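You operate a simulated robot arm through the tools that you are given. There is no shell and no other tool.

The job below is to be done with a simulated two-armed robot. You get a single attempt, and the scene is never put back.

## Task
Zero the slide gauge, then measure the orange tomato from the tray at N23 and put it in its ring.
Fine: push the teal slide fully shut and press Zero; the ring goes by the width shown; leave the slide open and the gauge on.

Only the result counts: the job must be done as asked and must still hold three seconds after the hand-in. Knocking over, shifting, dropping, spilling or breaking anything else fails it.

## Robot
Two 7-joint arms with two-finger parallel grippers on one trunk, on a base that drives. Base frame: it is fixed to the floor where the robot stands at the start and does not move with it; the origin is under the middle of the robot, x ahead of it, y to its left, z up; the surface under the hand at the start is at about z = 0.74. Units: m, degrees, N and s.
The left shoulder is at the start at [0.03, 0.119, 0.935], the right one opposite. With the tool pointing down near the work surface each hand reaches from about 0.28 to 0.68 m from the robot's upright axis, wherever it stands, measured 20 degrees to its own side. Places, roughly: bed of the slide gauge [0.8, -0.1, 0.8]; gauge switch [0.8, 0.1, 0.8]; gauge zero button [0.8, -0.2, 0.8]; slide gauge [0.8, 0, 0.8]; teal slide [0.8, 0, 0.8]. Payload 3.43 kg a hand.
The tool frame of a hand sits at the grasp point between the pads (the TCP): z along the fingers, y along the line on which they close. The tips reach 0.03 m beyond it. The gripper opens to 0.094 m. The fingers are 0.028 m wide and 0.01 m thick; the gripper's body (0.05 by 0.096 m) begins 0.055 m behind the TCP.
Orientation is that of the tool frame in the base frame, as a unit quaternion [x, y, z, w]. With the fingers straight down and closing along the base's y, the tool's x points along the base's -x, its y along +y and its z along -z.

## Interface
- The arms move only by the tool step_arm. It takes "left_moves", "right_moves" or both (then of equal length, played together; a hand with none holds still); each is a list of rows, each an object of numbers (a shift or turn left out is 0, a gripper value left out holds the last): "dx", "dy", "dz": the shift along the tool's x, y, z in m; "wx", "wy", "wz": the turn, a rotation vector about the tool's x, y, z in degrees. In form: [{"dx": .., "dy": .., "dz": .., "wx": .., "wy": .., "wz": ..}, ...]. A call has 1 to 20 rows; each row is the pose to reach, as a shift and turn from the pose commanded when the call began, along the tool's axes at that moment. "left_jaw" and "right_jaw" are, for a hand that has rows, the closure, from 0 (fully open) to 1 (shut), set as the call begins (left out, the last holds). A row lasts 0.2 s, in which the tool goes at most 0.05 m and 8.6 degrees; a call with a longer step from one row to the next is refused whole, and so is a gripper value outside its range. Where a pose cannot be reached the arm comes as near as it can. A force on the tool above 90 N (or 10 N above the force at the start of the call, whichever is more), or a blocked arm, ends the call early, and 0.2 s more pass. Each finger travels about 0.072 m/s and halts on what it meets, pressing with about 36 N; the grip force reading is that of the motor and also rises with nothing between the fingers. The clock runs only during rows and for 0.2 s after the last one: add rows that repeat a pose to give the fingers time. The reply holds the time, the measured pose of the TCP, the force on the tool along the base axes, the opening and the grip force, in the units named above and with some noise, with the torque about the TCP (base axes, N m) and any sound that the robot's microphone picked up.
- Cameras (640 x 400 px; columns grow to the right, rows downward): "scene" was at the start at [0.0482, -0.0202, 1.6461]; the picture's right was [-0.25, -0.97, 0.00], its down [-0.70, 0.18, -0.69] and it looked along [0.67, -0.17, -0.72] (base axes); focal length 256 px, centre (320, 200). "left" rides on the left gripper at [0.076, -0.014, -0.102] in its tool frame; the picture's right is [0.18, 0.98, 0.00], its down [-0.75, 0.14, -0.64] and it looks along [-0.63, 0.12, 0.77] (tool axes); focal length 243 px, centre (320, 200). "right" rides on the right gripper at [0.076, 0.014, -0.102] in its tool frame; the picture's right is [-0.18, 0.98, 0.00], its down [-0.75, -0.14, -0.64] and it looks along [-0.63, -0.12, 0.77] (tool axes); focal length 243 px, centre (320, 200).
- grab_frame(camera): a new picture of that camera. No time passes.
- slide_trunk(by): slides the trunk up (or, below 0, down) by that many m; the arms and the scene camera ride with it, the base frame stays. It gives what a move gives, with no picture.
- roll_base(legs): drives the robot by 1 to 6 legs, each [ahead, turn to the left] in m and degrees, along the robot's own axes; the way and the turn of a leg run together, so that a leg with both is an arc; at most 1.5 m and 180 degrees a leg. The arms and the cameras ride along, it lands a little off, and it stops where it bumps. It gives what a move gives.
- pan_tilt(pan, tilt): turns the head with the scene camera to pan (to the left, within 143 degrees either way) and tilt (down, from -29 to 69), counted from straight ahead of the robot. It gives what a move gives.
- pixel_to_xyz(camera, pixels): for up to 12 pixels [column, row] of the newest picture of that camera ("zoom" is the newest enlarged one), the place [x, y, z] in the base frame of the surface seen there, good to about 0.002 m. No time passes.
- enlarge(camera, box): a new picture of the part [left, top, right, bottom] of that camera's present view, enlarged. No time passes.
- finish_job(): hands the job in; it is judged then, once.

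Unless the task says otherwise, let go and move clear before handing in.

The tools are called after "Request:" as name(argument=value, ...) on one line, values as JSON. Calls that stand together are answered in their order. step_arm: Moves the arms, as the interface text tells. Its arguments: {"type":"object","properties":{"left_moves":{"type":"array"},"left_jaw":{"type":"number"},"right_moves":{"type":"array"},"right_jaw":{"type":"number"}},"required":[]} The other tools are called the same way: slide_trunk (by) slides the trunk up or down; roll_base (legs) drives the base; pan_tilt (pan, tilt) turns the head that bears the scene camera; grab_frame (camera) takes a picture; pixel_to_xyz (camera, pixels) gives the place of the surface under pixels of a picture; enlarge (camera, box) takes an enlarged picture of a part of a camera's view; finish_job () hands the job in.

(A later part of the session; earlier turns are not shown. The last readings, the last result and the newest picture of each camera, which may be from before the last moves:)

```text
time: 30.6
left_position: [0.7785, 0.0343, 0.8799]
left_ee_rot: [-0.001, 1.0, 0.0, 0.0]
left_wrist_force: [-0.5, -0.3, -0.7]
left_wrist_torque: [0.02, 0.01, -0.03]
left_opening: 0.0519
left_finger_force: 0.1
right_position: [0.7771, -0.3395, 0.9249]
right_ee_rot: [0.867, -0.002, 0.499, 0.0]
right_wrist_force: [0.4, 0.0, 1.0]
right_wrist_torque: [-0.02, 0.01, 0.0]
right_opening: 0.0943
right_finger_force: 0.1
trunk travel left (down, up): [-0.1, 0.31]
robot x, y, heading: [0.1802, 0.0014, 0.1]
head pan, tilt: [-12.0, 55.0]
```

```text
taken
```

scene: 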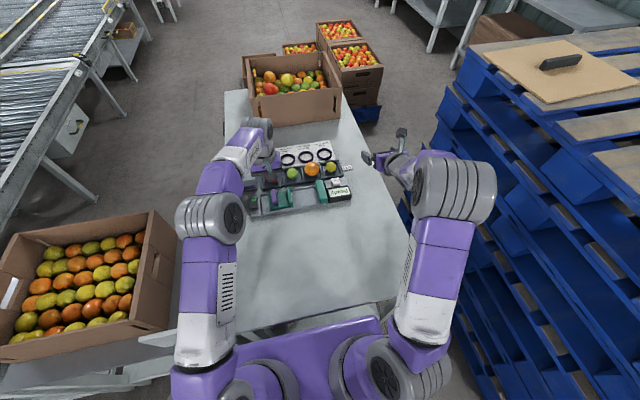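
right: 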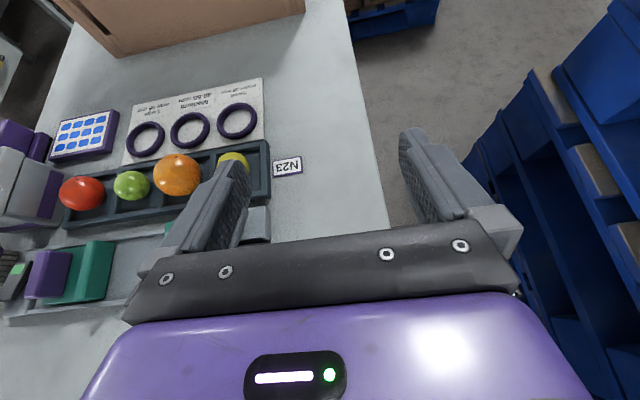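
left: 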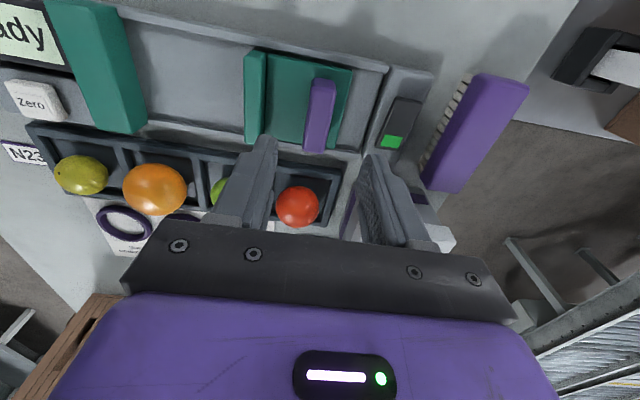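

The left hand is above the tab, seen at (320,115). I'll measure the tab, both jaw faces and the bed rails from this close view.

Request:
enlarge(camera="left", box=[40, 0, 440, 250])

Request:
pixel_to_xyz(camera="left", pixels=[[323, 82], [320, 140], [310, 110], [334, 110], [246, 100], [264, 100], [140, 80], [90, 60], [200, 80], [290, 70], [155, 185], [299, 205]])

Request:
pixel_to_xyz(camera="left", pixels=[[100, 150], [124, 165], [187, 165], [200, 140], [330, 170], [38, 130], [460, 90], [480, 120], [440, 200], [35, 95], [30, 120], [200, 45]])

```text
1.60 times, centred on (240, 125) of left
```

zoom: 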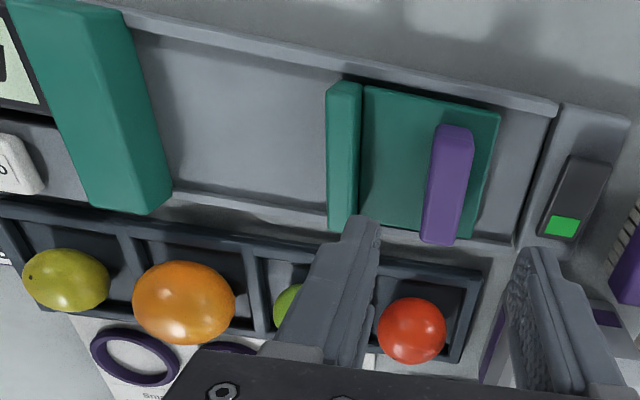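

```text
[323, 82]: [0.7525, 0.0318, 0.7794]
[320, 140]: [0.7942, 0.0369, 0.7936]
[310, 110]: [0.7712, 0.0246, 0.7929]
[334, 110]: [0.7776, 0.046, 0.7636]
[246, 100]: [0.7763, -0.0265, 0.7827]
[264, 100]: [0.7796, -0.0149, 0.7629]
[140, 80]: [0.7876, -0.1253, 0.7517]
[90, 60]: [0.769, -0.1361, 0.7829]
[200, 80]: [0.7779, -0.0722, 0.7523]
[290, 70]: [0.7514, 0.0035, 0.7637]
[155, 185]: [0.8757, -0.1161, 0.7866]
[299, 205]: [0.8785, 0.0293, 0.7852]
```

```text
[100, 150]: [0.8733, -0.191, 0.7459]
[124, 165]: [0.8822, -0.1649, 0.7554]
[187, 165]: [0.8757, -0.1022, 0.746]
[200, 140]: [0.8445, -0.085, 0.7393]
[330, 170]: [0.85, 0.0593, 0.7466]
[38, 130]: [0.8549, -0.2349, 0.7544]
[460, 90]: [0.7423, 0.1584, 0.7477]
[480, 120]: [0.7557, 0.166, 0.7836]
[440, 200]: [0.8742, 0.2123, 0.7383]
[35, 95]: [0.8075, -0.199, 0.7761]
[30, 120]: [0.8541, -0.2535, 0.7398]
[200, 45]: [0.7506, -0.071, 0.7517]
```

The tab's middle is at y≈0.034, the moving jaw is at y -0.028 to -0.016, and the fixed jaw face is at y≈-0.126. I'll lower the left hand around the tab, keeping the tips above the carriage plate.

Request:
step_arm(left_moves=[{"dz": 0.03}, {"dz": 0.06}, {"dz": 0.078}, {"dz": 0.078}])

Request:
grab_frame(camera="left")

```text
time: 31.6
left_position: [0.7795, 0.0343, 0.802]
left_ee_rot: [-0.003, 1.0, 0.0, 0.0]
left_wrist_force: [0.5, 0.2, 0.3]
left_wrist_torque: [-0.01, -0.02, 0.01]
left_opening: 0.0513
left_finger_force: 0.0
right_position: [0.7774, -0.3391, 0.9234]
right_ee_rot: [0.867, -0.002, 0.499, 0.0]
right_wrist_force: [0.5, -0.2, -0.4]
right_wrist_torque: [0.01, -0.01, 0.01]
right_opening: 0.0939
right_finger_force: 0.0
trunk travel left (down, up): [-0.1, 0.31]
robot x, y, heading: [0.1749, -0.0014, -0.1]
head pan, tilt: [-12.0, 55.0]
```

```text
taken
```

left: 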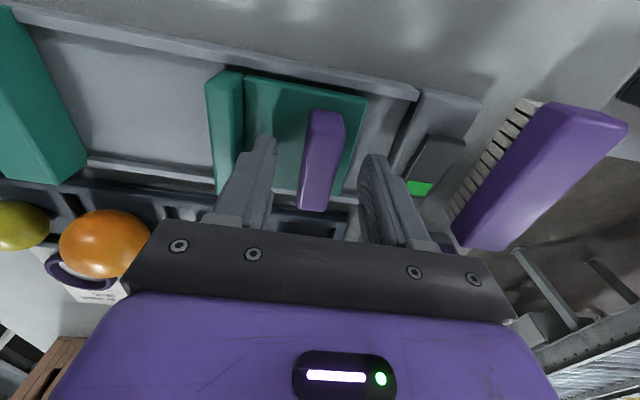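

The fingers straddle the tab, with nothing touching. I'll close on it.

Request:
step_arm(left_moves=[{"dz": 0}, {"dz": 0}, {"dz": 0}, {"dz": 0}], left_jaw=1)

```text
time: 32.6
left_position: [0.7797, 0.0328, 0.8026]
left_ee_rot: [-0.001, 1.0, 0.001, 0.0]
left_wrist_force: [-0.1, -5.0, -1.9]
left_wrist_torque: [-0.11, -0.45, 0.39]
left_opening: 0.0197
left_finger_force: 44.9
right_position: [0.7774, -0.3404, 0.923]
right_ee_rot: [0.867, -0.004, 0.499, 0.002]
right_wrist_force: [0.4, -0.3, -0.9]
right_wrist_torque: [-0.01, 0.0, 0.02]
right_opening: 0.0941
right_finger_force: 0.1
trunk travel left (down, up): [-0.1, 0.31]
robot x, y, heading: [0.1837, 0.0008, -0.1]
head pan, tilt: [-12.0, 55.0]
```

The tab is held with an opening of 0.0197. I'll slide it towards the fixed jaw, 0.085 m first.

Request:
step_arm(left_moves=[{"dy": -0.012}, {"dy": -0.024}, {"dy": -0.036}, {"dy": -0.048}, {"dy": -0.06}, {"dy": -0.072}, {"dy": -0.085}])

Request:
grab_frame(camera="left")

```text
time: 34.2
left_position: [0.7799, -0.0522, 0.8034]
left_ee_rot: [-0.002, 1.0, 0.0, 0.0]
left_wrist_force: [13.0, -0.7, 0.4]
left_wrist_torque: [0.45, -0.73, 0.23]
left_opening: 0.0199
left_finger_force: 45.0
right_position: [0.7783, -0.3409, 0.9231]
right_ee_rot: [0.867, -0.004, 0.498, 0.002]
right_wrist_force: [0.2, 0.4, -0.1]
right_wrist_torque: [0.02, -0.04, -0.01]
right_opening: 0.094
right_finger_force: 0.1
trunk travel left (down, up): [-0.1, 0.31]
robot x, y, heading: [0.1755, 0.0024, 0.0]
head pan, tilt: [-12.0, 55.0]
```

```text
taken
```

left: 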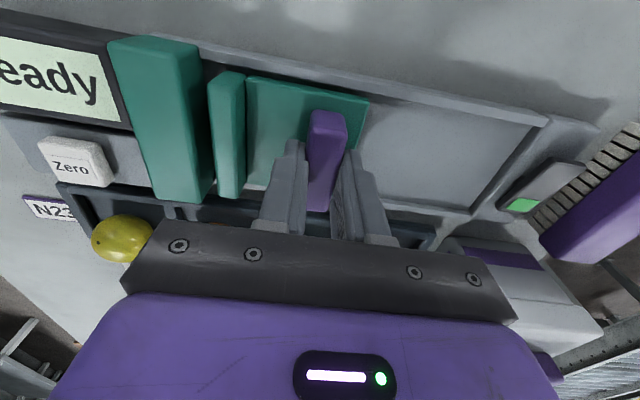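

The slide is nearly shut, with a gap near (210,120), and a 13 N side load in x shows the rail isn't exactly along y. I'll ease x slightly and close in 3 mm steps.

Request:
pixel_to_xyz(camera="left", pixels=[[211, 100], [198, 70], [214, 170], [205, 150], [320, 120], [350, 85], [150, 60]])

Request:
step_arm(left_moves=[{"dx": -0.001, "dy": -0.003}, {"dx": -0.001, "dy": -0.006}, {"dx": -0.001, "dy": -0.009}])

```text
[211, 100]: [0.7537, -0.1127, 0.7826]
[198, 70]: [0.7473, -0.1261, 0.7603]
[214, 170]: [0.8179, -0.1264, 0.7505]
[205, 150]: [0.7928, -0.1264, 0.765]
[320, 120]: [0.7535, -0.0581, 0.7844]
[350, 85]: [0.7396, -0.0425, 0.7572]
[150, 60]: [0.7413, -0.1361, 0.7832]
```

```text
time: 35.0
left_position: [0.7809, -0.0591, 0.8032]
left_ee_rot: [-0.002, 1.0, 0.0, 0.0]
left_wrist_force: [12.9, 1.2, -2.3]
left_wrist_torque: [0.09, -1.43, 0.3]
left_opening: 0.0198
left_finger_force: 45.1
right_position: [0.7765, -0.3399, 0.9239]
right_ee_rot: [0.867, -0.003, 0.498, 0.0]
right_wrist_force: [0.0, 0.1, 0.7]
right_wrist_torque: [0.0, 0.02, 0.01]
right_opening: 0.094
right_finger_force: 0.2
trunk travel left (down, up): [-0.1, 0.31]
robot x, y, heading: [0.1758, 0.0028, -0.1]
head pan, tilt: [-12.0, 55.0]
```

About 5 mm remains and the push force is small. I'll continue in 2 mm steps until the jaws meet.

Request:
step_arm(left_moves=[{"dx": -0.001, "dy": -0.002}, {"dx": -0.001, "dy": -0.004}, {"dx": -0.001, "dy": -0.005}])

Request:
grab_frame(camera="left")

```text
time: 35.8
left_position: [0.7802, -0.0627, 0.8029]
left_ee_rot: [-0.002, 1.0, 0.002, -0.001]
left_wrist_force: [6.0, 12.0, 7.5]
left_wrist_torque: [-0.02, 1.28, -0.17]
left_opening: 0.0199
left_finger_force: 44.6
right_position: [0.7786, -0.3382, 0.9244]
right_ee_rot: [0.867, -0.003, 0.498, 0.002]
right_wrist_force: [-0.2, -0.3, -0.6]
right_wrist_torque: [0.02, 0.01, -0.03]
right_opening: 0.094
right_finger_force: 0.0
trunk travel left (down, up): [-0.1, 0.31]
robot x, y, heading: [0.1777, 0.0019, 0.1]
head pan, tilt: [-12.0, 55.0]
```

```text
taken
```

left: 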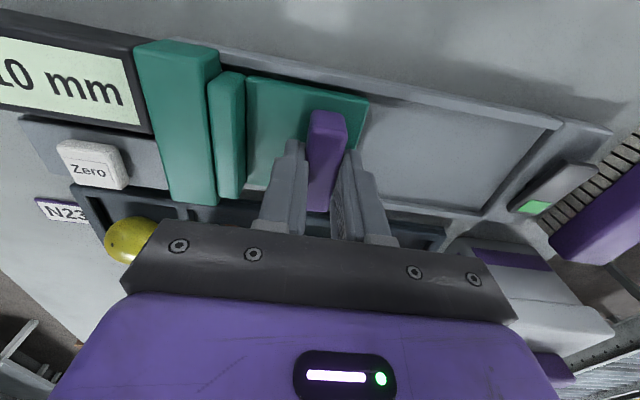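

The display now shows millimetres and the closing force has risen to 12 N. I'll read the display and look at the jaw gap.

Request:
enlarge(camera="scene", box=[280, 150, 376, 210])

Request:
enlarge(camera="left", box=[0, 20, 320, 220])

```text
6.67 times, centred on (328, 180) of scene
```

zoom: 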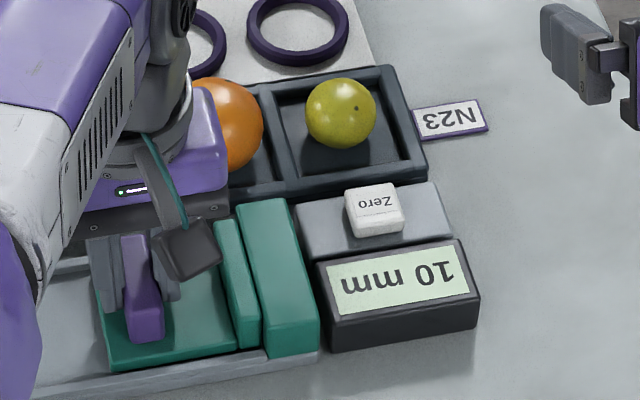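

```text
2.00 times, centred on (160, 120) of left
```

zoom: 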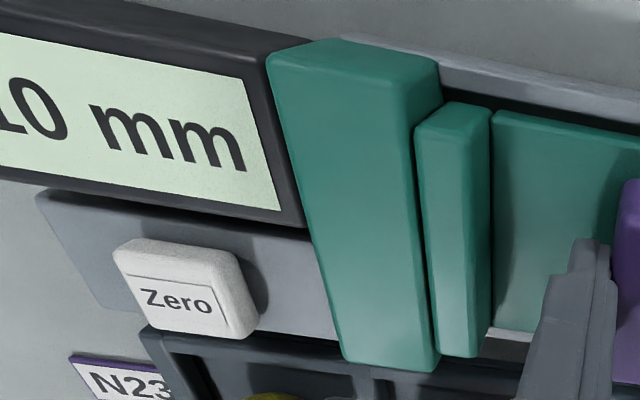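

The display reads "10 mm" with the jaws appearing to touch. I'll push slightly more to make sure the slide is fully shut.

Request:
step_arm(left_moves=[{"dy": -0.001}, {"dy": -0.002}, {"dy": -0.003}, {"dy": -0.003}])

Request:
enlarge(camera="scene", box=[280, 150, 376, 210])

Request:
enlarge(camera="left", box=[0, 20, 320, 220])

```text
time: 36.8
left_position: [0.7804, -0.062, 0.8024]
left_ee_rot: [-0.002, 1.0, 0.002, 0.0]
left_wrist_force: [-2.8, 31.1, 7.2]
left_wrist_torque: [-0.06, 1.25, -0.45]
left_opening: 0.0198
left_finger_force: 45.0
right_position: [0.7777, -0.3369, 0.9255]
right_ee_rot: [0.866, -0.002, 0.5, 0.002]
right_wrist_force: [0.5, 0.2, 0.3]
right_wrist_torque: [-0.04, 0.01, 0.05]
right_opening: 0.0942
right_finger_force: 0.1
trunk travel left (down, up): [-0.1, 0.31]
robot x, y, heading: [0.1793, 0.0013, 0.2]
head pan, tilt: [-12.0, 55.0]
```

```text
6.67 times, centred on (328, 180) of scene
```

zoom: 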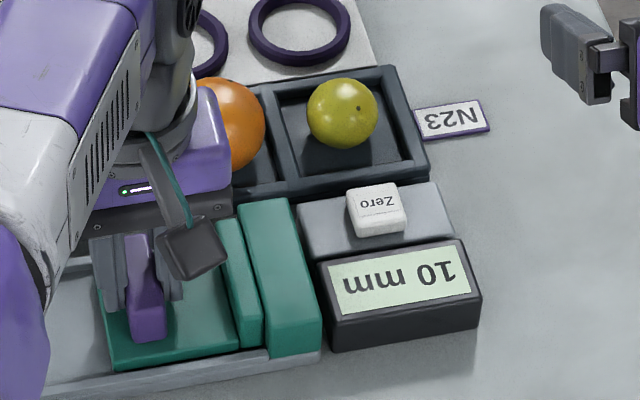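

```text
2.00 times, centred on (160, 120) of left
```

zoom: 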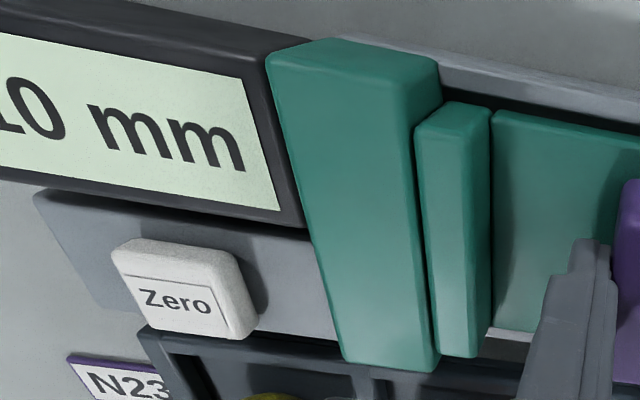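

Force rose to 31 N with no movement, so the slide is fully shut and reads 10 mm. I'll measure the Zero button and ease the left hand's push a little, still holding it shut.

Request:
pixel_to_xyz(camera="zoom", pixels=[[120, 255], [225, 250], [250, 320], [140, 320], [180, 290], [175, 265], [60, 230], [290, 300], [350, 350], [270, 70], [200, 310], [100, 220]])

Request:
step_arm(left_moves=[{"dy": 0.001}, {"dy": 0.001}])

```text
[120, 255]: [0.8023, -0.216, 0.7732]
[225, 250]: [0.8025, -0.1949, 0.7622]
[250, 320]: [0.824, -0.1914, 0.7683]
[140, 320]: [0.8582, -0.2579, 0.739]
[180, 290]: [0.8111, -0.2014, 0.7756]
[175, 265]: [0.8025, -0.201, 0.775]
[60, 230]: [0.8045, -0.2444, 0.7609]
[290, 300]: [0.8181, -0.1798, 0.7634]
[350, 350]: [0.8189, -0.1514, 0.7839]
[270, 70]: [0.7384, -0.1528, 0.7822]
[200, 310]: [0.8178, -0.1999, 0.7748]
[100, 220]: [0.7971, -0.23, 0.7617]
```

```text
time: 37.4
left_position: [0.781, -0.0625, 0.8035]
left_ee_rot: [-0.003, 1.0, 0.002, 0.001]
left_wrist_force: [-1.0, 29.0, 9.7]
left_wrist_torque: [0.13, 1.47, -0.19]
left_opening: 0.0198
left_finger_force: 44.9
right_position: [0.7772, -0.3366, 0.9261]
right_ee_rot: [0.866, -0.002, 0.499, 0.002]
right_wrist_force: [0.0, -0.2, 0.3]
right_wrist_torque: [0.01, -0.02, 0.0]
right_opening: 0.0938
right_finger_force: 0.1
trunk travel left (down, up): [-0.1, 0.31]
robot x, y, heading: [0.1769, 0.0002, -0.3]
head pan, tilt: [-12.0, 55.0]
```

The Zero button is centred at about [0.814,-0.205] with its top at z≈0.7755. I'll close the right hand, set it to a 30° tilt and bring it above the button.

Request:
step_arm(right_moves=[{"dx": 0.0, "dy": -0.0, "dz": 0.0, "wy": -6}, {"dx": -0.005, "dy": -0.03, "dz": 0.012, "wy": -12}, {"dx": -0.012, "dy": -0.06, "dz": 0.025, "wy": -18}, {"dx": -0.02, "dy": -0.095, "dz": 0.04, "wy": -24}, {"dx": -0.031, "dy": -0.1316, "dz": 0.0583, "wy": -30}, {"dx": -0.031, "dy": -0.1316, "dz": 0.0583, "wy": -30}], right_jaw=1)

Request:
grab_frame(camera="right")

Request:
enlarge(camera="scene", box=[270, 130, 398, 210])

```text
time: 38.8
left_position: [0.7801, -0.0635, 0.8034]
left_ee_rot: [-0.001, 1.0, 0.002, 0.002]
left_wrist_force: [-3.2, 27.9, 9.2]
left_wrist_torque: [0.25, 0.33, 0.03]
left_opening: 0.0196
left_finger_force: 45.4
right_position: [0.8128, -0.2042, 0.8699]
right_ee_rot: [0.966, -0.003, 0.257, 0.001]
right_wrist_force: [0.2, -0.4, 0.6]
right_wrist_torque: [0.03, 0.0, 0.02]
right_opening: 0.0
right_finger_force: 33.0
trunk travel left (down, up): [-0.1, 0.31]
robot x, y, heading: [0.18, -0.0008, -0.2]
head pan, tilt: [-12.0, 55.0]
```

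```text
taken
```

right: 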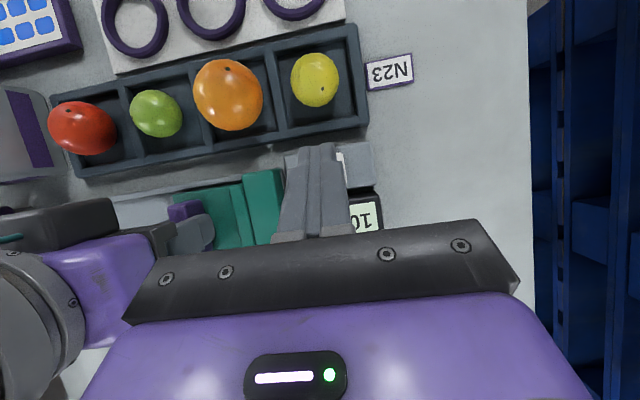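

```text
5.00 times, centred on (334, 170) of scene
```

zoom: 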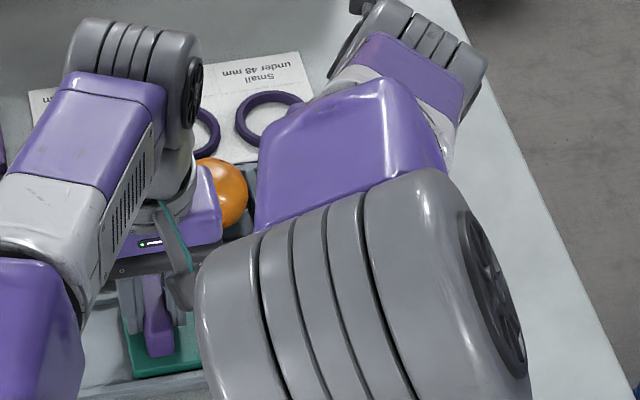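

The right fingertips are above the button with 6 cm to go. I'll lower them straight down to just above it.

Request:
step_arm(right_moves=[{"dx": -0.01, "dz": 0.0173}, {"dx": -0.02, "dz": 0.0346}, {"dx": -0.028, "dz": 0.0485}, {"dx": -0.028, "dz": 0.0485}])

Request:
grab_frame(camera="right")

Request:
enlarge(camera="left", box=[0, 20, 320, 220])

```text
time: 39.8
left_position: [0.7796, -0.0619, 0.8029]
left_ee_rot: [-0.002, 1.0, 0.001, 0.002]
left_wrist_force: [-2.6, 28.7, 8.4]
left_wrist_torque: [0.07, 0.22, -0.03]
left_opening: 0.0196
left_finger_force: 44.7
right_position: [0.8139, -0.2083, 0.8136]
right_ee_rot: [0.966, -0.004, 0.258, 0.002]
right_wrist_force: [0.1, 0.5, 0.2]
right_wrist_torque: [0.03, -0.02, 0.01]
right_opening: 0.0
right_finger_force: 33.3
trunk travel left (down, up): [-0.1, 0.31]
robot x, y, heading: [0.1785, 0.0007, -0.2]
head pan, tilt: [-12.0, 55.0]
```

```text
taken
```

right: 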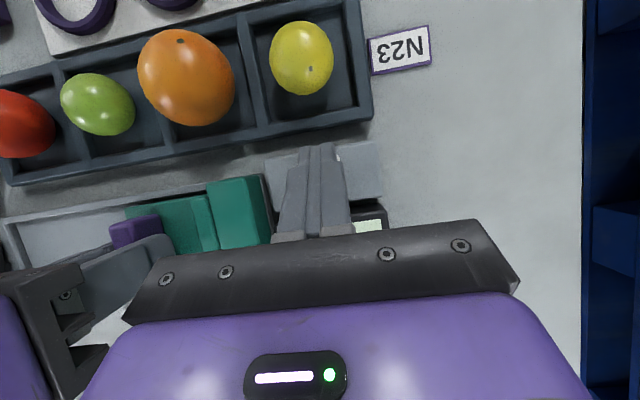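

```text
2.00 times, centred on (160, 120) of left
```

zoom: 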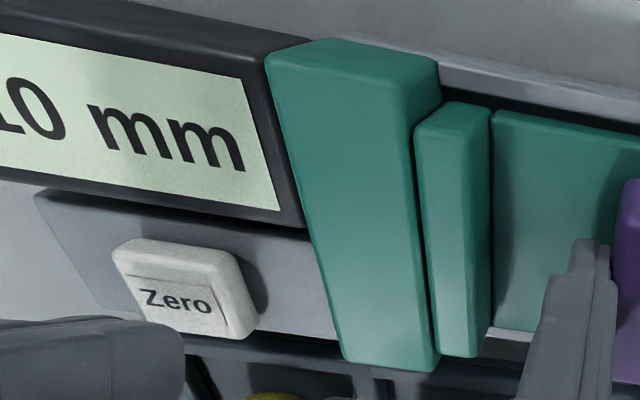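

The fingertip edge should land near the button centre, about 5 mm below. I'll press down in small steps to about 4 mm past contact.

Request:
step_arm(right_moves=[{"dx": -0.001, "dz": 0.0017}, {"dx": -0.002, "dz": 0.0035}, {"dx": -0.003, "dz": 0.0052}, {"dx": -0.004, "dz": 0.0069}, {"dx": -0.0045, "dz": 0.0078}])

Request:
enlarge(camera="left", box=[0, 20, 320, 220])

```text
time: 41.0
left_position: [0.7809, -0.0615, 0.8019]
left_ee_rot: [-0.001, 1.0, 0.001, 0.001]
left_wrist_force: [-2.1, 27.8, 8.2]
left_wrist_torque: [0.17, 0.4, -0.02]
left_opening: 0.0196
left_finger_force: 44.6
right_position: [0.8132, -0.206, 0.8046]
right_ee_rot: [0.966, -0.003, 0.258, 0.0]
right_wrist_force: [-0.1, 0.1, 2.4]
right_wrist_torque: [-0.02, 0.02, -0.04]
right_opening: 0.0001
right_finger_force: 33.3
trunk travel left (down, up): [-0.1, 0.31]
robot x, y, heading: [0.1763, -0.0027, -0.2]
head pan, tilt: [-12.0, 55.0]
heard: click
```

```text
2.00 times, centred on (160, 120) of left
```

zoom: 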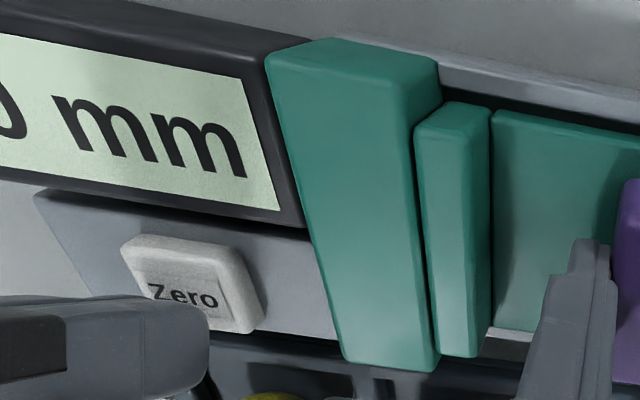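

A click sounded and the display text changed width, so the press registered. I'll lift the right hand straight up and check that the reading is 0.

Request:
step_arm(right_moves=[{"dx": 0.005, "dz": -0.0087}, {"dx": 0.015, "dz": -0.026}, {"dx": 0.03, "dz": -0.052}, {"dx": 0.04, "dz": -0.07}])

Request:
grab_frame(camera="left")

Request:
grab_frame(camera="scene")

Request:
grab_frame(camera="right")

```text
time: 42.0
left_position: [0.7801, -0.0621, 0.803]
left_ee_rot: [-0.001, 1.0, 0.002, 0.002]
left_wrist_force: [-3.1, 29.5, 7.9]
left_wrist_torque: [0.07, 0.03, 0.01]
left_opening: 0.0199
left_finger_force: 44.6
right_position: [0.8117, -0.207, 0.8826]
right_ee_rot: [0.966, -0.003, 0.258, 0.001]
right_wrist_force: [0.0, 0.2, 0.2]
right_wrist_torque: [-0.01, 0.03, 0.02]
right_opening: 0.0001
right_finger_force: 33.3
trunk travel left (down, up): [-0.1, 0.31]
robot x, y, heading: [0.1764, -0.0007, 0.0]
head pan, tilt: [-12.0, 55.0]
```

```text
taken
```

left: 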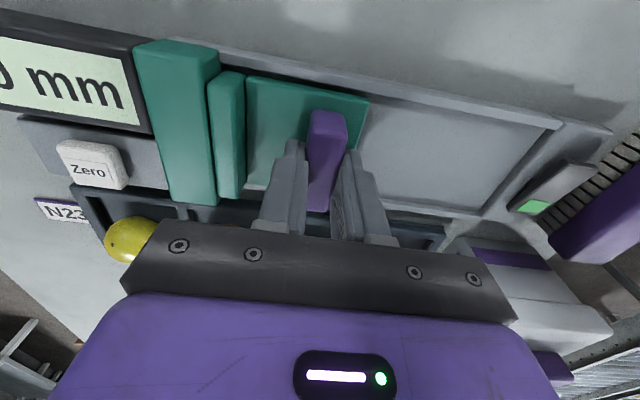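

```text
taken
```

scene: 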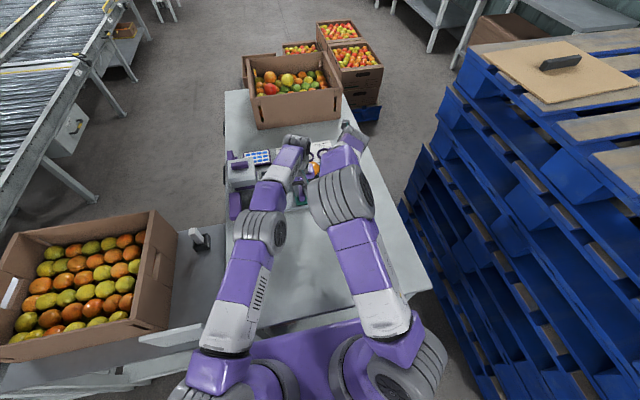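

```text
taken
```

right: 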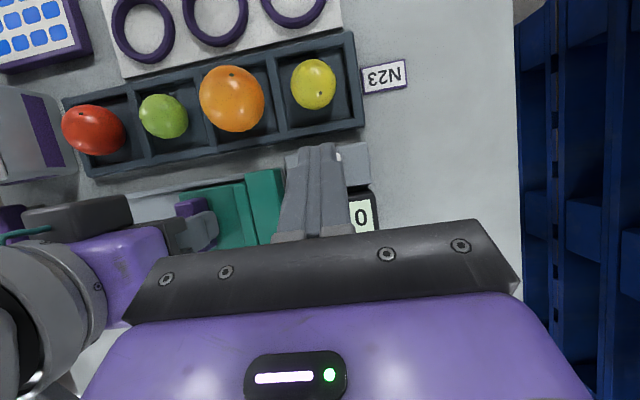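

The right camera shows "0" on the display at (361,217) and the Zero button is back up. Now I'll slide the carriage open again with the left hand.

Request:
step_arm(left_moves=[{"dy": 0.006}, {"dy": 0.018}, {"dy": 0.031}, {"dy": 0.044}, {"dy": 0.057}, {"dy": 0.07}, {"dy": 0.083}, {"dy": 0.096}, {"dy": 0.098}])

Request:
grab_frame(camera="left")

Request:
grab_frame(camera="right")

```text
time: 44.0
left_position: [0.7795, 0.0315, 0.803]
left_ee_rot: [-0.001, 1.0, 0.0, -0.001]
left_wrist_force: [-7.5, -2.2, -3.0]
left_wrist_torque: [-0.14, 0.92, 0.28]
left_opening: 0.0201
left_finger_force: 44.7
right_position: [0.8109, -0.211, 0.8817]
right_ee_rot: [0.966, -0.004, 0.258, 0.0]
right_wrist_force: [-0.5, -0.4, -1.0]
right_wrist_torque: [-0.02, 0.02, 0.03]
right_opening: 0.0002
right_finger_force: 33.2
trunk travel left (down, up): [-0.1, 0.31]
robot x, y, heading: [0.1839, 0.0013, -0.4]
head pan, tilt: [-12.0, 55.0]
```

```text
taken
```

left: 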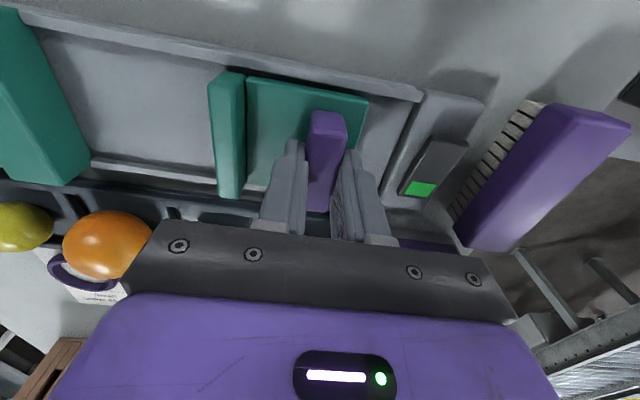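

```text
taken
```

right: 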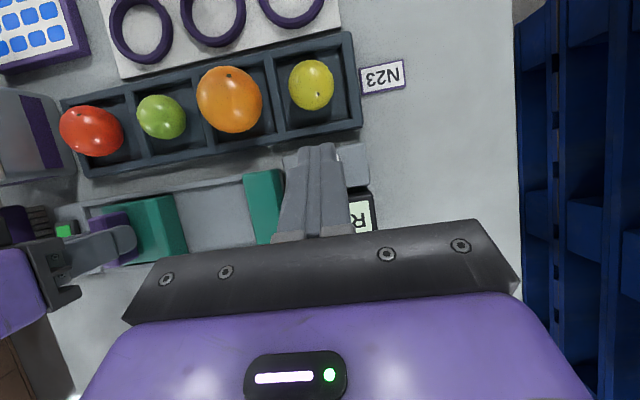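

The slide is open and the display is back to "R…" (Ready). I'll release the tab and lift the left hand clear before working with the tomato.

Request:
step_arm(left_moves=[{"dz": 0}, {"dz": 0}, {"dz": 0}], left_jaw=0.45)

Request:
step_arm(left_moves=[{"dz": -0.03}, {"dz": -0.06}, {"dz": -0.1}, {"dx": 0.03, "dy": 0.015, "dz": -0.11}, {"dx": 0.06, "dy": 0.03, "dz": -0.12}, {"dx": 0.09, "dy": 0.045, "dz": -0.13}, {"dx": 0.12, "dy": 0.06, "dz": -0.13}, {"dx": 0.15, "dy": 0.07, "dz": -0.13}])

Request:
grab_frame(camera="right")

Request:
enlarge(camera="right", box=[100, 0, 420, 200])

```text
time: 44.8
left_position: [0.7819, 0.0319, 0.8035]
left_ee_rot: [-0.002, 1.0, 0.001, 0.0]
left_wrist_force: [0.6, 0.4, 0.1]
left_wrist_torque: [0.03, 0.02, 0.0]
left_opening: 0.0516
left_finger_force: 0.1
right_position: [0.8133, -0.2108, 0.8804]
right_ee_rot: [0.966, -0.004, 0.257, -0.001]
right_wrist_force: [-0.5, 0.7, -1.0]
right_wrist_torque: [-0.01, -0.01, -0.03]
right_opening: 0.0
right_finger_force: 32.9
trunk travel left (down, up): [-0.1, 0.31]
robot x, y, heading: [0.1758, -0.0028, -0.1]
head pan, tilt: [-12.0, 55.0]
```

```text
time: 46.6
left_position: [0.6314, 0.1022, 0.9324]
left_ee_rot: [-0.001, 1.0, 0.001, 0.001]
left_wrist_force: [-0.3, 0.8, 0.2]
left_wrist_torque: [-0.01, 0.0, 0.03]
left_opening: 0.0517
left_finger_force: 0.1
right_position: [0.8136, -0.2081, 0.882]
right_ee_rot: [0.966, -0.003, 0.258, 0.0]
right_wrist_force: [1.2, -0.5, 0.0]
right_wrist_torque: [-0.02, 0.0, 0.01]
right_opening: 0.0
right_finger_force: 33.1
trunk travel left (down, up): [-0.1, 0.31]
robot x, y, heading: [0.1804, -0.0011, -0.5]
head pan, tilt: [-12.0, 55.0]
```

```text
taken
```

right: 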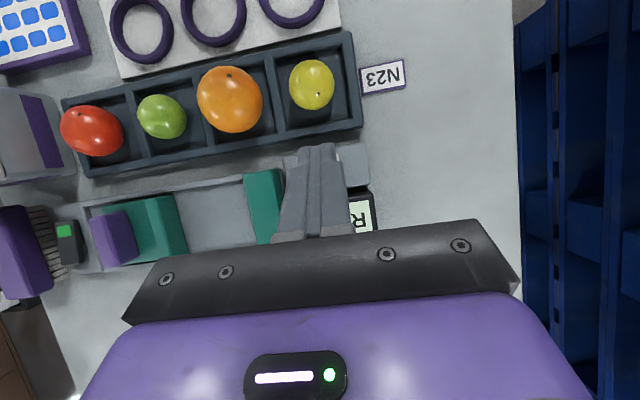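

```text
2.00 times, centred on (260, 100) of right
```

zoom: 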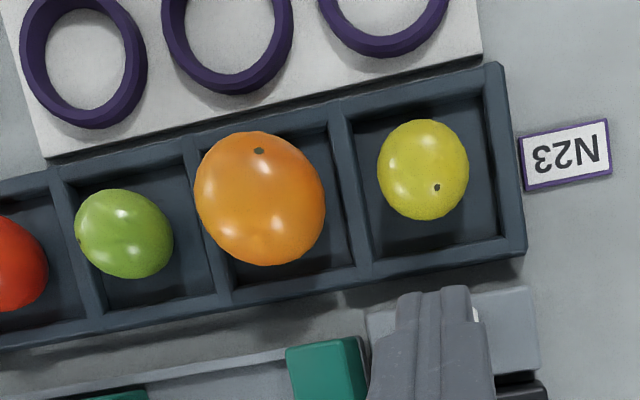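

The orange tomato is clearly seen at zoom (260,200), filling most of its pocket. I'll measure its outline and the dividers.

Request:
pixel_to_xyz(camera="zoom", pixels=[[200, 200], [320, 195], [260, 138], [262, 260], [260, 200], [212, 215], [350, 200], [300, 280], [250, 125], [90, 60], [225, 45], [385, 20]])

Request:
pixel_to_xyz(camera="zoom", pixels=[[290, 17], [165, 15], [225, 92], [205, 85], [195, 195], [325, 205], [275, 265], [330, 240], [220, 265], [315, 120], [200, 150], [190, 185]])

```text
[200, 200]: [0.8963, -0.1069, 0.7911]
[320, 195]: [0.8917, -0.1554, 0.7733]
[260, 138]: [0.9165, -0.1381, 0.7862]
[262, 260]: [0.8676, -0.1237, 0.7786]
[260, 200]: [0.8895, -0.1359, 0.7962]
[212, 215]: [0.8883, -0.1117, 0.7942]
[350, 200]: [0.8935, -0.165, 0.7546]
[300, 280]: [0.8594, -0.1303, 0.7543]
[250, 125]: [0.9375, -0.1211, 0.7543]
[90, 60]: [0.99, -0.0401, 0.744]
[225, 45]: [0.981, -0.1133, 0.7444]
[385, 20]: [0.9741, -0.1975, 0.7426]
```

```text
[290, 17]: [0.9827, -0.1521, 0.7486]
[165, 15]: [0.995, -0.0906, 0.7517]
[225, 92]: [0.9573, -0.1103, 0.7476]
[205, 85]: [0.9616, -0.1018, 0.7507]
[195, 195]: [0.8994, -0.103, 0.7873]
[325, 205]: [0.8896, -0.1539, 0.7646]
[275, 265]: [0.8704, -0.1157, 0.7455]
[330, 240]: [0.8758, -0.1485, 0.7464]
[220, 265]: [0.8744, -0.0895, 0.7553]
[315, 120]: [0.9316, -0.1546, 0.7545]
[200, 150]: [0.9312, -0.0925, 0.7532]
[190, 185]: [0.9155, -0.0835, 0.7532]
```

The tomato's centre works out at about [0.897,-0.124,0.773] with a diameter near 53 mm; the neighbours' edges are at y≈-0.182 and -0.068. I'll move the right hand above it with a 70 mm opening.

Request:
step_arm(right_moves=[{"dx": 0.01, "dy": -0.0, "dz": -0.01}, {"dx": 0.02, "dy": -0.02, "dz": 0.005}, {"dx": 0.03, "dy": -0.042, "dz": 0.02}, {"dx": 0.04, "dy": -0.063, "dz": 0.04}, {"dx": 0.0517, "dy": -0.0841, "dz": 0.0553}, {"dx": 0.0517, "dy": -0.0841, "dz": 0.0553}], right_jaw=0.255)

Request:
grab_frame(camera="right")

```text
time: 48.0
left_position: [0.631, 0.1023, 0.9325]
left_ee_rot: [-0.001, 1.0, 0.0, 0.0]
left_wrist_force: [-0.2, -0.1, 0.1]
left_wrist_torque: [-0.04, -0.02, 0.01]
left_opening: 0.0517
left_finger_force: 0.1
right_position: [0.8853, -0.1252, 0.8615]
right_ee_rot: [0.966, -0.004, 0.257, 0.0]
right_wrist_force: [0.1, 0.0, 0.9]
right_wrist_torque: [0.02, 0.0, -0.01]
right_opening: 0.07
right_finger_force: 0.1
trunk travel left (down, up): [-0.1, 0.31]
robot x, y, heading: [0.181, 0.0006, 0.1]
head pan, tilt: [-12.0, 55.0]
```

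```text
taken
```

right: 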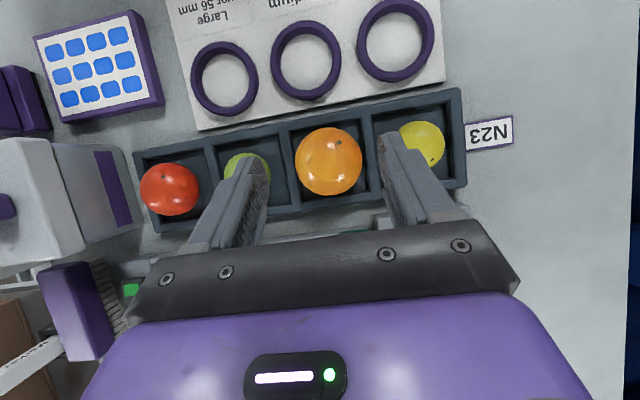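

The tomato is centred between the fingers, with its centre at y≈-0.125 and width about 57–59 mm. I'll open slightly to 76 mm and lower until the tips are just above the tray dividers.

Request:
step_arm(right_moves=[{"dx": -0.006, "dz": 0.0104}, {"dx": -0.012, "dz": 0.0215}, {"dx": -0.018, "dz": 0.032}, {"dx": -0.024, "dz": 0.043}, {"dx": -0.0337, "dz": 0.0608}, {"dx": -0.0337, "dz": 0.0608}], right_jaw=0.19)

Request:
grab_frame(camera="right")

```text
time: 49.4
left_position: [0.6309, 0.1023, 0.933]
left_ee_rot: [-0.002, 1.0, 0.0, 0.0]
left_wrist_force: [0.1, -1.2, -0.1]
left_wrist_torque: [-0.04, -0.03, 0.0]
left_opening: 0.0513
left_finger_force: 0.1
right_position: [0.886, -0.1249, 0.7903]
right_ee_rot: [0.966, -0.004, 0.257, 0.0]
right_wrist_force: [-0.2, 0.0, 0.8]
right_wrist_torque: [-0.03, 0.01, 0.02]
right_opening: 0.0761
right_finger_force: 0.0
trunk travel left (down, up): [-0.1, 0.31]
robot x, y, heading: [0.1788, -0.0036, -0.1]
head pan, tilt: [-12.0, 55.0]
```

```text
taken
```

right: 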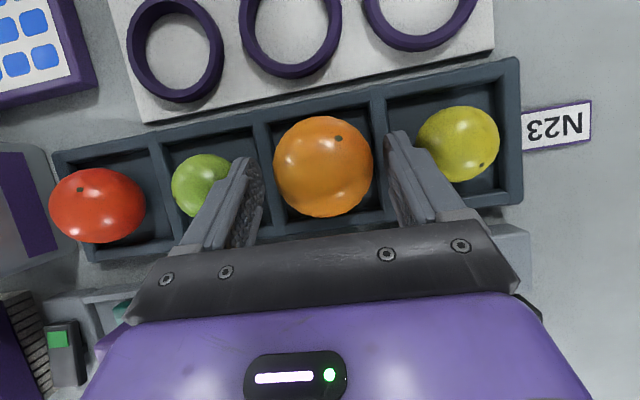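

The fingers straddle the orange tomato at (323,165) with no contact on its neighbours. I'll close on it.

Request:
step_arm(right_moves=[{"dz": 0}, {"dz": 0}, {"dz": 0}, {"dz": 0}], right_jaw=1)

Request:
grab_frame(camera="right")

```text
time: 50.4
left_position: [0.6314, 0.1016, 0.9326]
left_ee_rot: [-0.001, 1.0, 0.0, 0.0]
left_wrist_force: [-0.5, 0.5, 0.6]
left_wrist_torque: [-0.04, 0.0, 0.0]
left_opening: 0.0517
left_finger_force: 0.0
right_position: [0.8868, -0.1255, 0.79]
right_ee_rot: [0.966, -0.004, 0.258, 0.0]
right_wrist_force: [0.5, 0.1, 0.8]
right_wrist_torque: [-0.02, -0.02, -0.01]
right_opening: 0.0588
right_finger_force: 15.8
trunk travel left (down, up): [-0.1, 0.31]
robot x, y, heading: [0.1802, 0.0009, -0.0]
head pan, tilt: [-12.0, 55.0]
```

```text
taken
```

right: 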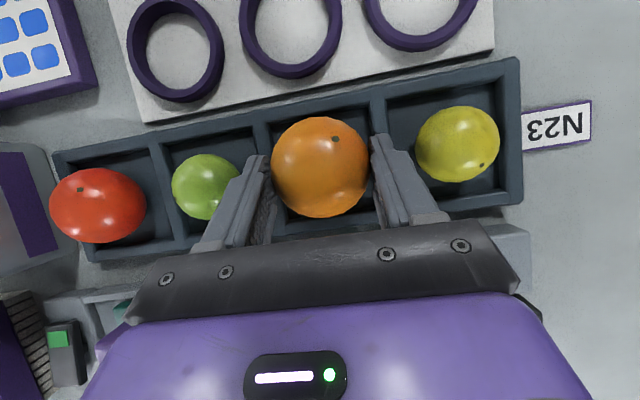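

The opening stopped at 0.0588, matching the tomato, but the grip force is only 15.8 N. I'll give it a moment more before lifting.

Request:
step_arm(right_moves=[{"dz": 0}, {"dz": 0}, {"dz": 0}])

```text
time: 51.2
left_position: [0.6316, 0.1015, 0.9322]
left_ee_rot: [-0.001, 1.0, 0.0, 0.0]
left_wrist_force: [-0.1, -0.4, 0.4]
left_wrist_torque: [0.01, -0.02, -0.02]
left_opening: 0.0515
left_finger_force: 0.0
right_position: [0.8859, -0.1243, 0.7912]
right_ee_rot: [0.966, -0.004, 0.257, 0.0]
right_wrist_force: [-0.1, 0.2, -0.4]
right_wrist_torque: [-0.04, 0.02, 0.01]
right_opening: 0.0589
right_finger_force: 16.0
trunk travel left (down, up): [-0.1, 0.31]
robot x, y, heading: [0.1792, 0.001, 0.2]
head pan, tilt: [-12.0, 55.0]
```

The grip is steady at 16 N. I'll lift slowly by 3 cm and check that the tomato comes along.

Request:
step_arm(right_moves=[{"dx": 0.0025, "dz": -0.0043}, {"dx": 0.0075, "dz": -0.013}, {"dx": 0.015, "dz": -0.026}, {"dx": 0.0225, "dz": -0.039}, {"dx": 0.03, "dz": -0.052}])

Request:
grab_frame(camera="right")

```text
time: 52.4
left_position: [0.6311, 0.1019, 0.9333]
left_ee_rot: [-0.002, 1.0, 0.0, 0.0]
left_wrist_force: [-0.2, -0.5, -0.1]
left_wrist_torque: [0.01, 0.0, -0.02]
left_opening: 0.0515
left_finger_force: 0.2
right_position: [0.8869, -0.124, 0.8531]
right_ee_rot: [0.966, -0.004, 0.258, 0.0]
right_wrist_force: [-0.1, 0.0, -2.0]
right_wrist_torque: [-0.03, -0.03, -0.01]
right_opening: 0.0589
right_finger_force: 16.0
trunk travel left (down, up): [-0.1, 0.31]
robot x, y, heading: [0.1786, -0.0024, -0.1]
head pan, tilt: [-12.0, 55.0]
```

```text
taken
```

right: 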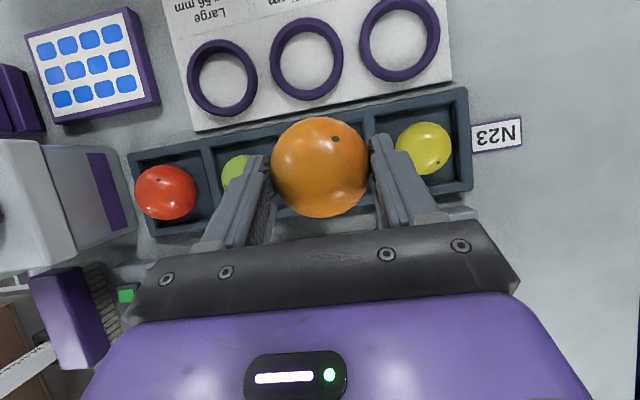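

The tomato is up and held at (320,167), and the wrist reads about 2 N of weight. I'll carry it over the bed between the jaws, to y≈-0.078.

Request:
step_arm(right_moves=[{"dx": -0.017, "dy": -0.007, "dz": -0.01}, {"dx": -0.034, "dy": -0.015, "dz": -0.02}, {"dx": -0.052, "dy": -0.023, "dz": -0.031}, {"dx": -0.069, "dy": -0.031, "dz": -0.041}, {"dx": -0.086, "dy": -0.039, "dz": -0.052}, {"dx": -0.103, "dy": -0.046, "dz": -0.0617}, {"dx": -0.103, "dy": -0.046, "dz": -0.0617}])

Request:
grab_frame(camera="right")

Request:
grab_frame(camera="left")

Request:
grab_frame(camera="scene")

```text
time: 54.0
left_position: [0.6317, 0.1025, 0.9327]
left_ee_rot: [-0.002, 1.0, 0.0, -0.001]
left_wrist_force: [0.2, 0.3, -0.4]
left_wrist_torque: [0.01, -0.06, -0.02]
left_opening: 0.0518
left_finger_force: 0.0
right_position: [0.7667, -0.0784, 0.8548]
right_ee_rot: [0.966, -0.003, 0.257, -0.001]
right_wrist_force: [0.5, -0.3, -0.8]
right_wrist_torque: [0.0, 0.04, -0.02]
right_opening: 0.0587
right_finger_force: 16.4
trunk travel left (down, up): [-0.1, 0.31]
robot x, y, heading: [0.1794, 0.003, 0.1]
head pan, tilt: [-12.0, 55.0]
```

```text
taken
```

right: 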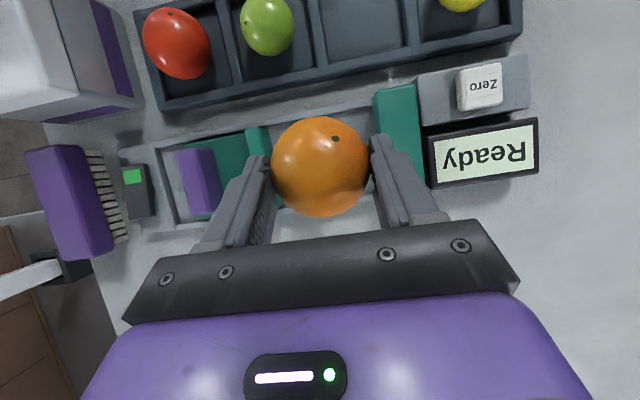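

```text
taken
```

left: 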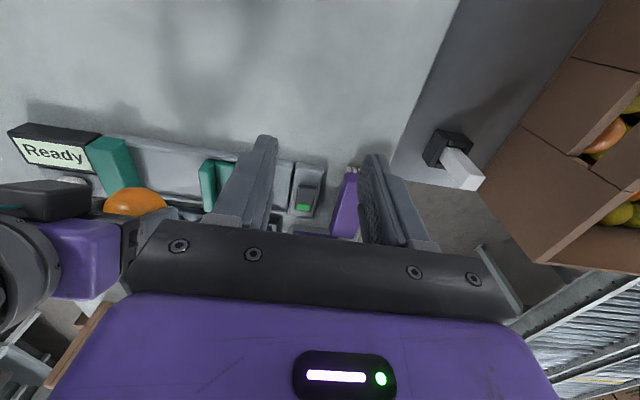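

```text
taken
```

scene: 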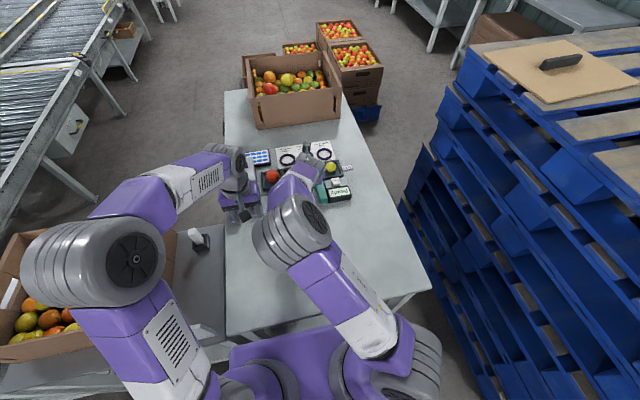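

The tomato hangs over the bed. Before lowering I'll measure the jaw faces, at about (378,110) and (270,140), to set the right y.

Request:
pixel_to_xyz(camera="right", pixels=[[377, 100], [383, 110], [400, 105], [268, 133], [256, 140], [248, 140], [200, 165], [213, 190], [370, 115], [330, 115]])

Request:
enlarge(camera="right", box=[120, 60, 440, 260])

```text
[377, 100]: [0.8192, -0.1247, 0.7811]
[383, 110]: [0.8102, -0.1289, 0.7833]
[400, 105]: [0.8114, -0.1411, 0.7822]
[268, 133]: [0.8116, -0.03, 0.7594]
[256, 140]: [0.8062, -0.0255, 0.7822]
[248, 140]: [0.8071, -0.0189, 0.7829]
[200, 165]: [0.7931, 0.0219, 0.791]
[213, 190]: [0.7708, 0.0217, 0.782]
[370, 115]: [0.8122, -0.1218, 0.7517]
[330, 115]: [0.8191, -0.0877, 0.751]
```

```text
2.00 times, centred on (280, 160) of right
```

zoom: 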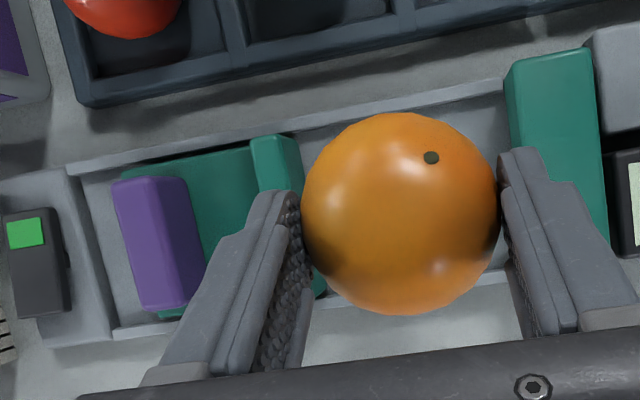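

The gap runs from y=-0.1255 to -0.030 and the hand is centred at -0.078, giving about 8 mm per side. I'll lower the tomato towards the bed at z≈0.7515.

Request:
step_arm(right_moves=[{"dx": -0.008, "dz": 0.0139}, {"dx": -0.016, "dz": 0.0277}, {"dx": -0.022, "dz": 0.0381}, {"dx": -0.0265, "dz": 0.0459}, {"dx": -0.0285, "dz": 0.0494}, {"dx": -0.0285, "dz": 0.0494}])

Request:
grab_frame(camera="right")

```text
time: 55.4
left_position: [0.6314, 0.1031, 0.9317]
left_ee_rot: [-0.002, 1.0, 0.001, 0.0]
left_wrist_force: [-0.2, 0.1, 0.1]
left_wrist_torque: [0.01, -0.01, 0.0]
left_opening: 0.0518
left_finger_force: 0.0
right_position: [0.7677, -0.0787, 0.7979]
right_ee_rot: [0.967, -0.003, 0.256, 0.0]
right_wrist_force: [0.1, 0.0, -0.8]
right_wrist_torque: [0.02, 0.04, -0.02]
right_opening: 0.059
right_finger_force: 16.1
trunk travel left (down, up): [-0.1, 0.31]
robot x, y, heading: [0.1774, -0.0015, -0.1]
head pan, tilt: [-12.0, 55.0]
```

```text
taken
```

right: 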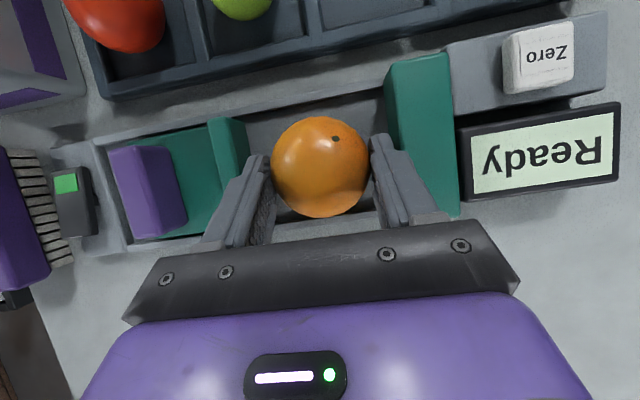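

No contact yet. I'll lower 2 mm more in small steps, watching the vertical force.

Request:
step_arm(right_moves=[{"dx": -0.0005, "dz": 0.0009}, {"dx": -0.001, "dz": 0.0017}, {"dx": -0.001, "dz": 0.0017}])

```text
time: 56.2
left_position: [0.6311, 0.1026, 0.9335]
left_ee_rot: [-0.002, 1.0, 0.0, 0.0]
left_wrist_force: [0.7, 0.3, -0.3]
left_wrist_torque: [-0.01, 0.0, -0.02]
left_opening: 0.0517
left_finger_force: 0.0
right_position: [0.7671, -0.0784, 0.7958]
right_ee_rot: [0.966, -0.005, 0.258, 0.001]
right_wrist_force: [-1.3, 0.6, 7.2]
right_wrist_torque: [-0.01, 0.02, 0.01]
right_opening: 0.059
right_finger_force: 15.7
trunk travel left (down, up): [-0.1, 0.31]
robot x, y, heading: [0.1768, 0.0003, -0.3]
head pan, tilt: [-12.0, 55.0]
```

The tomato is on the bed, with 7 N upward. I'll back off half a millimetre and release to a 70 mm opening.

Request:
step_arm(right_moves=[{"dx": 0.0003, "dz": -0.0006}, {"dx": 0.0003, "dz": -0.0006}])

Request:
step_arm(right_moves=[{"dz": 0}, {"dz": 0}, {"dz": 0}], right_jaw=0.265)

Request:
grab_frame(camera="right")

```text
time: 56.8
left_position: [0.6294, 0.103, 0.934]
left_ee_rot: [-0.002, 1.0, -0.001, 0.0]
left_wrist_force: [1.1, -0.3, -0.3]
left_wrist_torque: [-0.01, -0.01, 0.01]
left_opening: 0.0519
left_finger_force: 0.1
right_position: [0.7676, -0.0783, 0.7966]
right_ee_rot: [0.966, -0.003, 0.257, 0.0]
right_wrist_force: [2.2, -0.1, 3.2]
right_wrist_torque: [0.1, -0.11, -0.02]
right_opening: 0.0587
right_finger_force: 16.5
trunk travel left (down, up): [-0.1, 0.31]
robot x, y, heading: [0.1761, 0.0011, -0.1]
head pan, tilt: [-12.0, 55.0]
```

```text
time: 57.6
left_position: [0.6316, 0.1033, 0.9335]
left_ee_rot: [-0.002, 1.0, 0.0, 0.0]
left_wrist_force: [-0.8, 0.1, 0.0]
left_wrist_torque: [0.01, 0.0, 0.01]
left_opening: 0.0517
left_finger_force: 0.0
right_position: [0.7665, -0.0777, 0.7955]
right_ee_rot: [0.966, -0.003, 0.257, 0.0]
right_wrist_force: [0.5, 0.4, 1.3]
right_wrist_torque: [0.02, 0.03, 0.0]
right_opening: 0.069
right_finger_force: 0.1
trunk travel left (down, up): [-0.1, 0.31]
robot x, y, heading: [0.1803, 0.0007, 0.0]
head pan, tilt: [-12.0, 55.0]
```

```text
taken
```

right: 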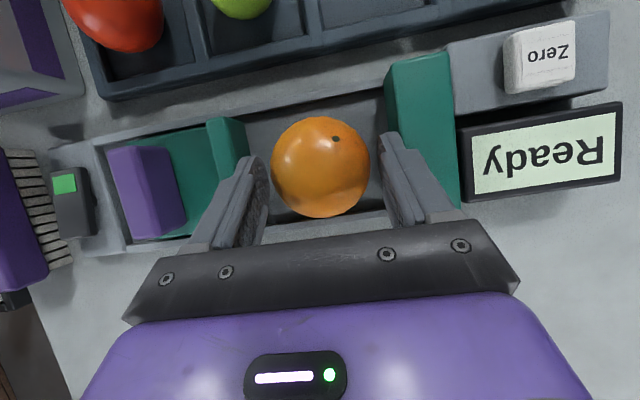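

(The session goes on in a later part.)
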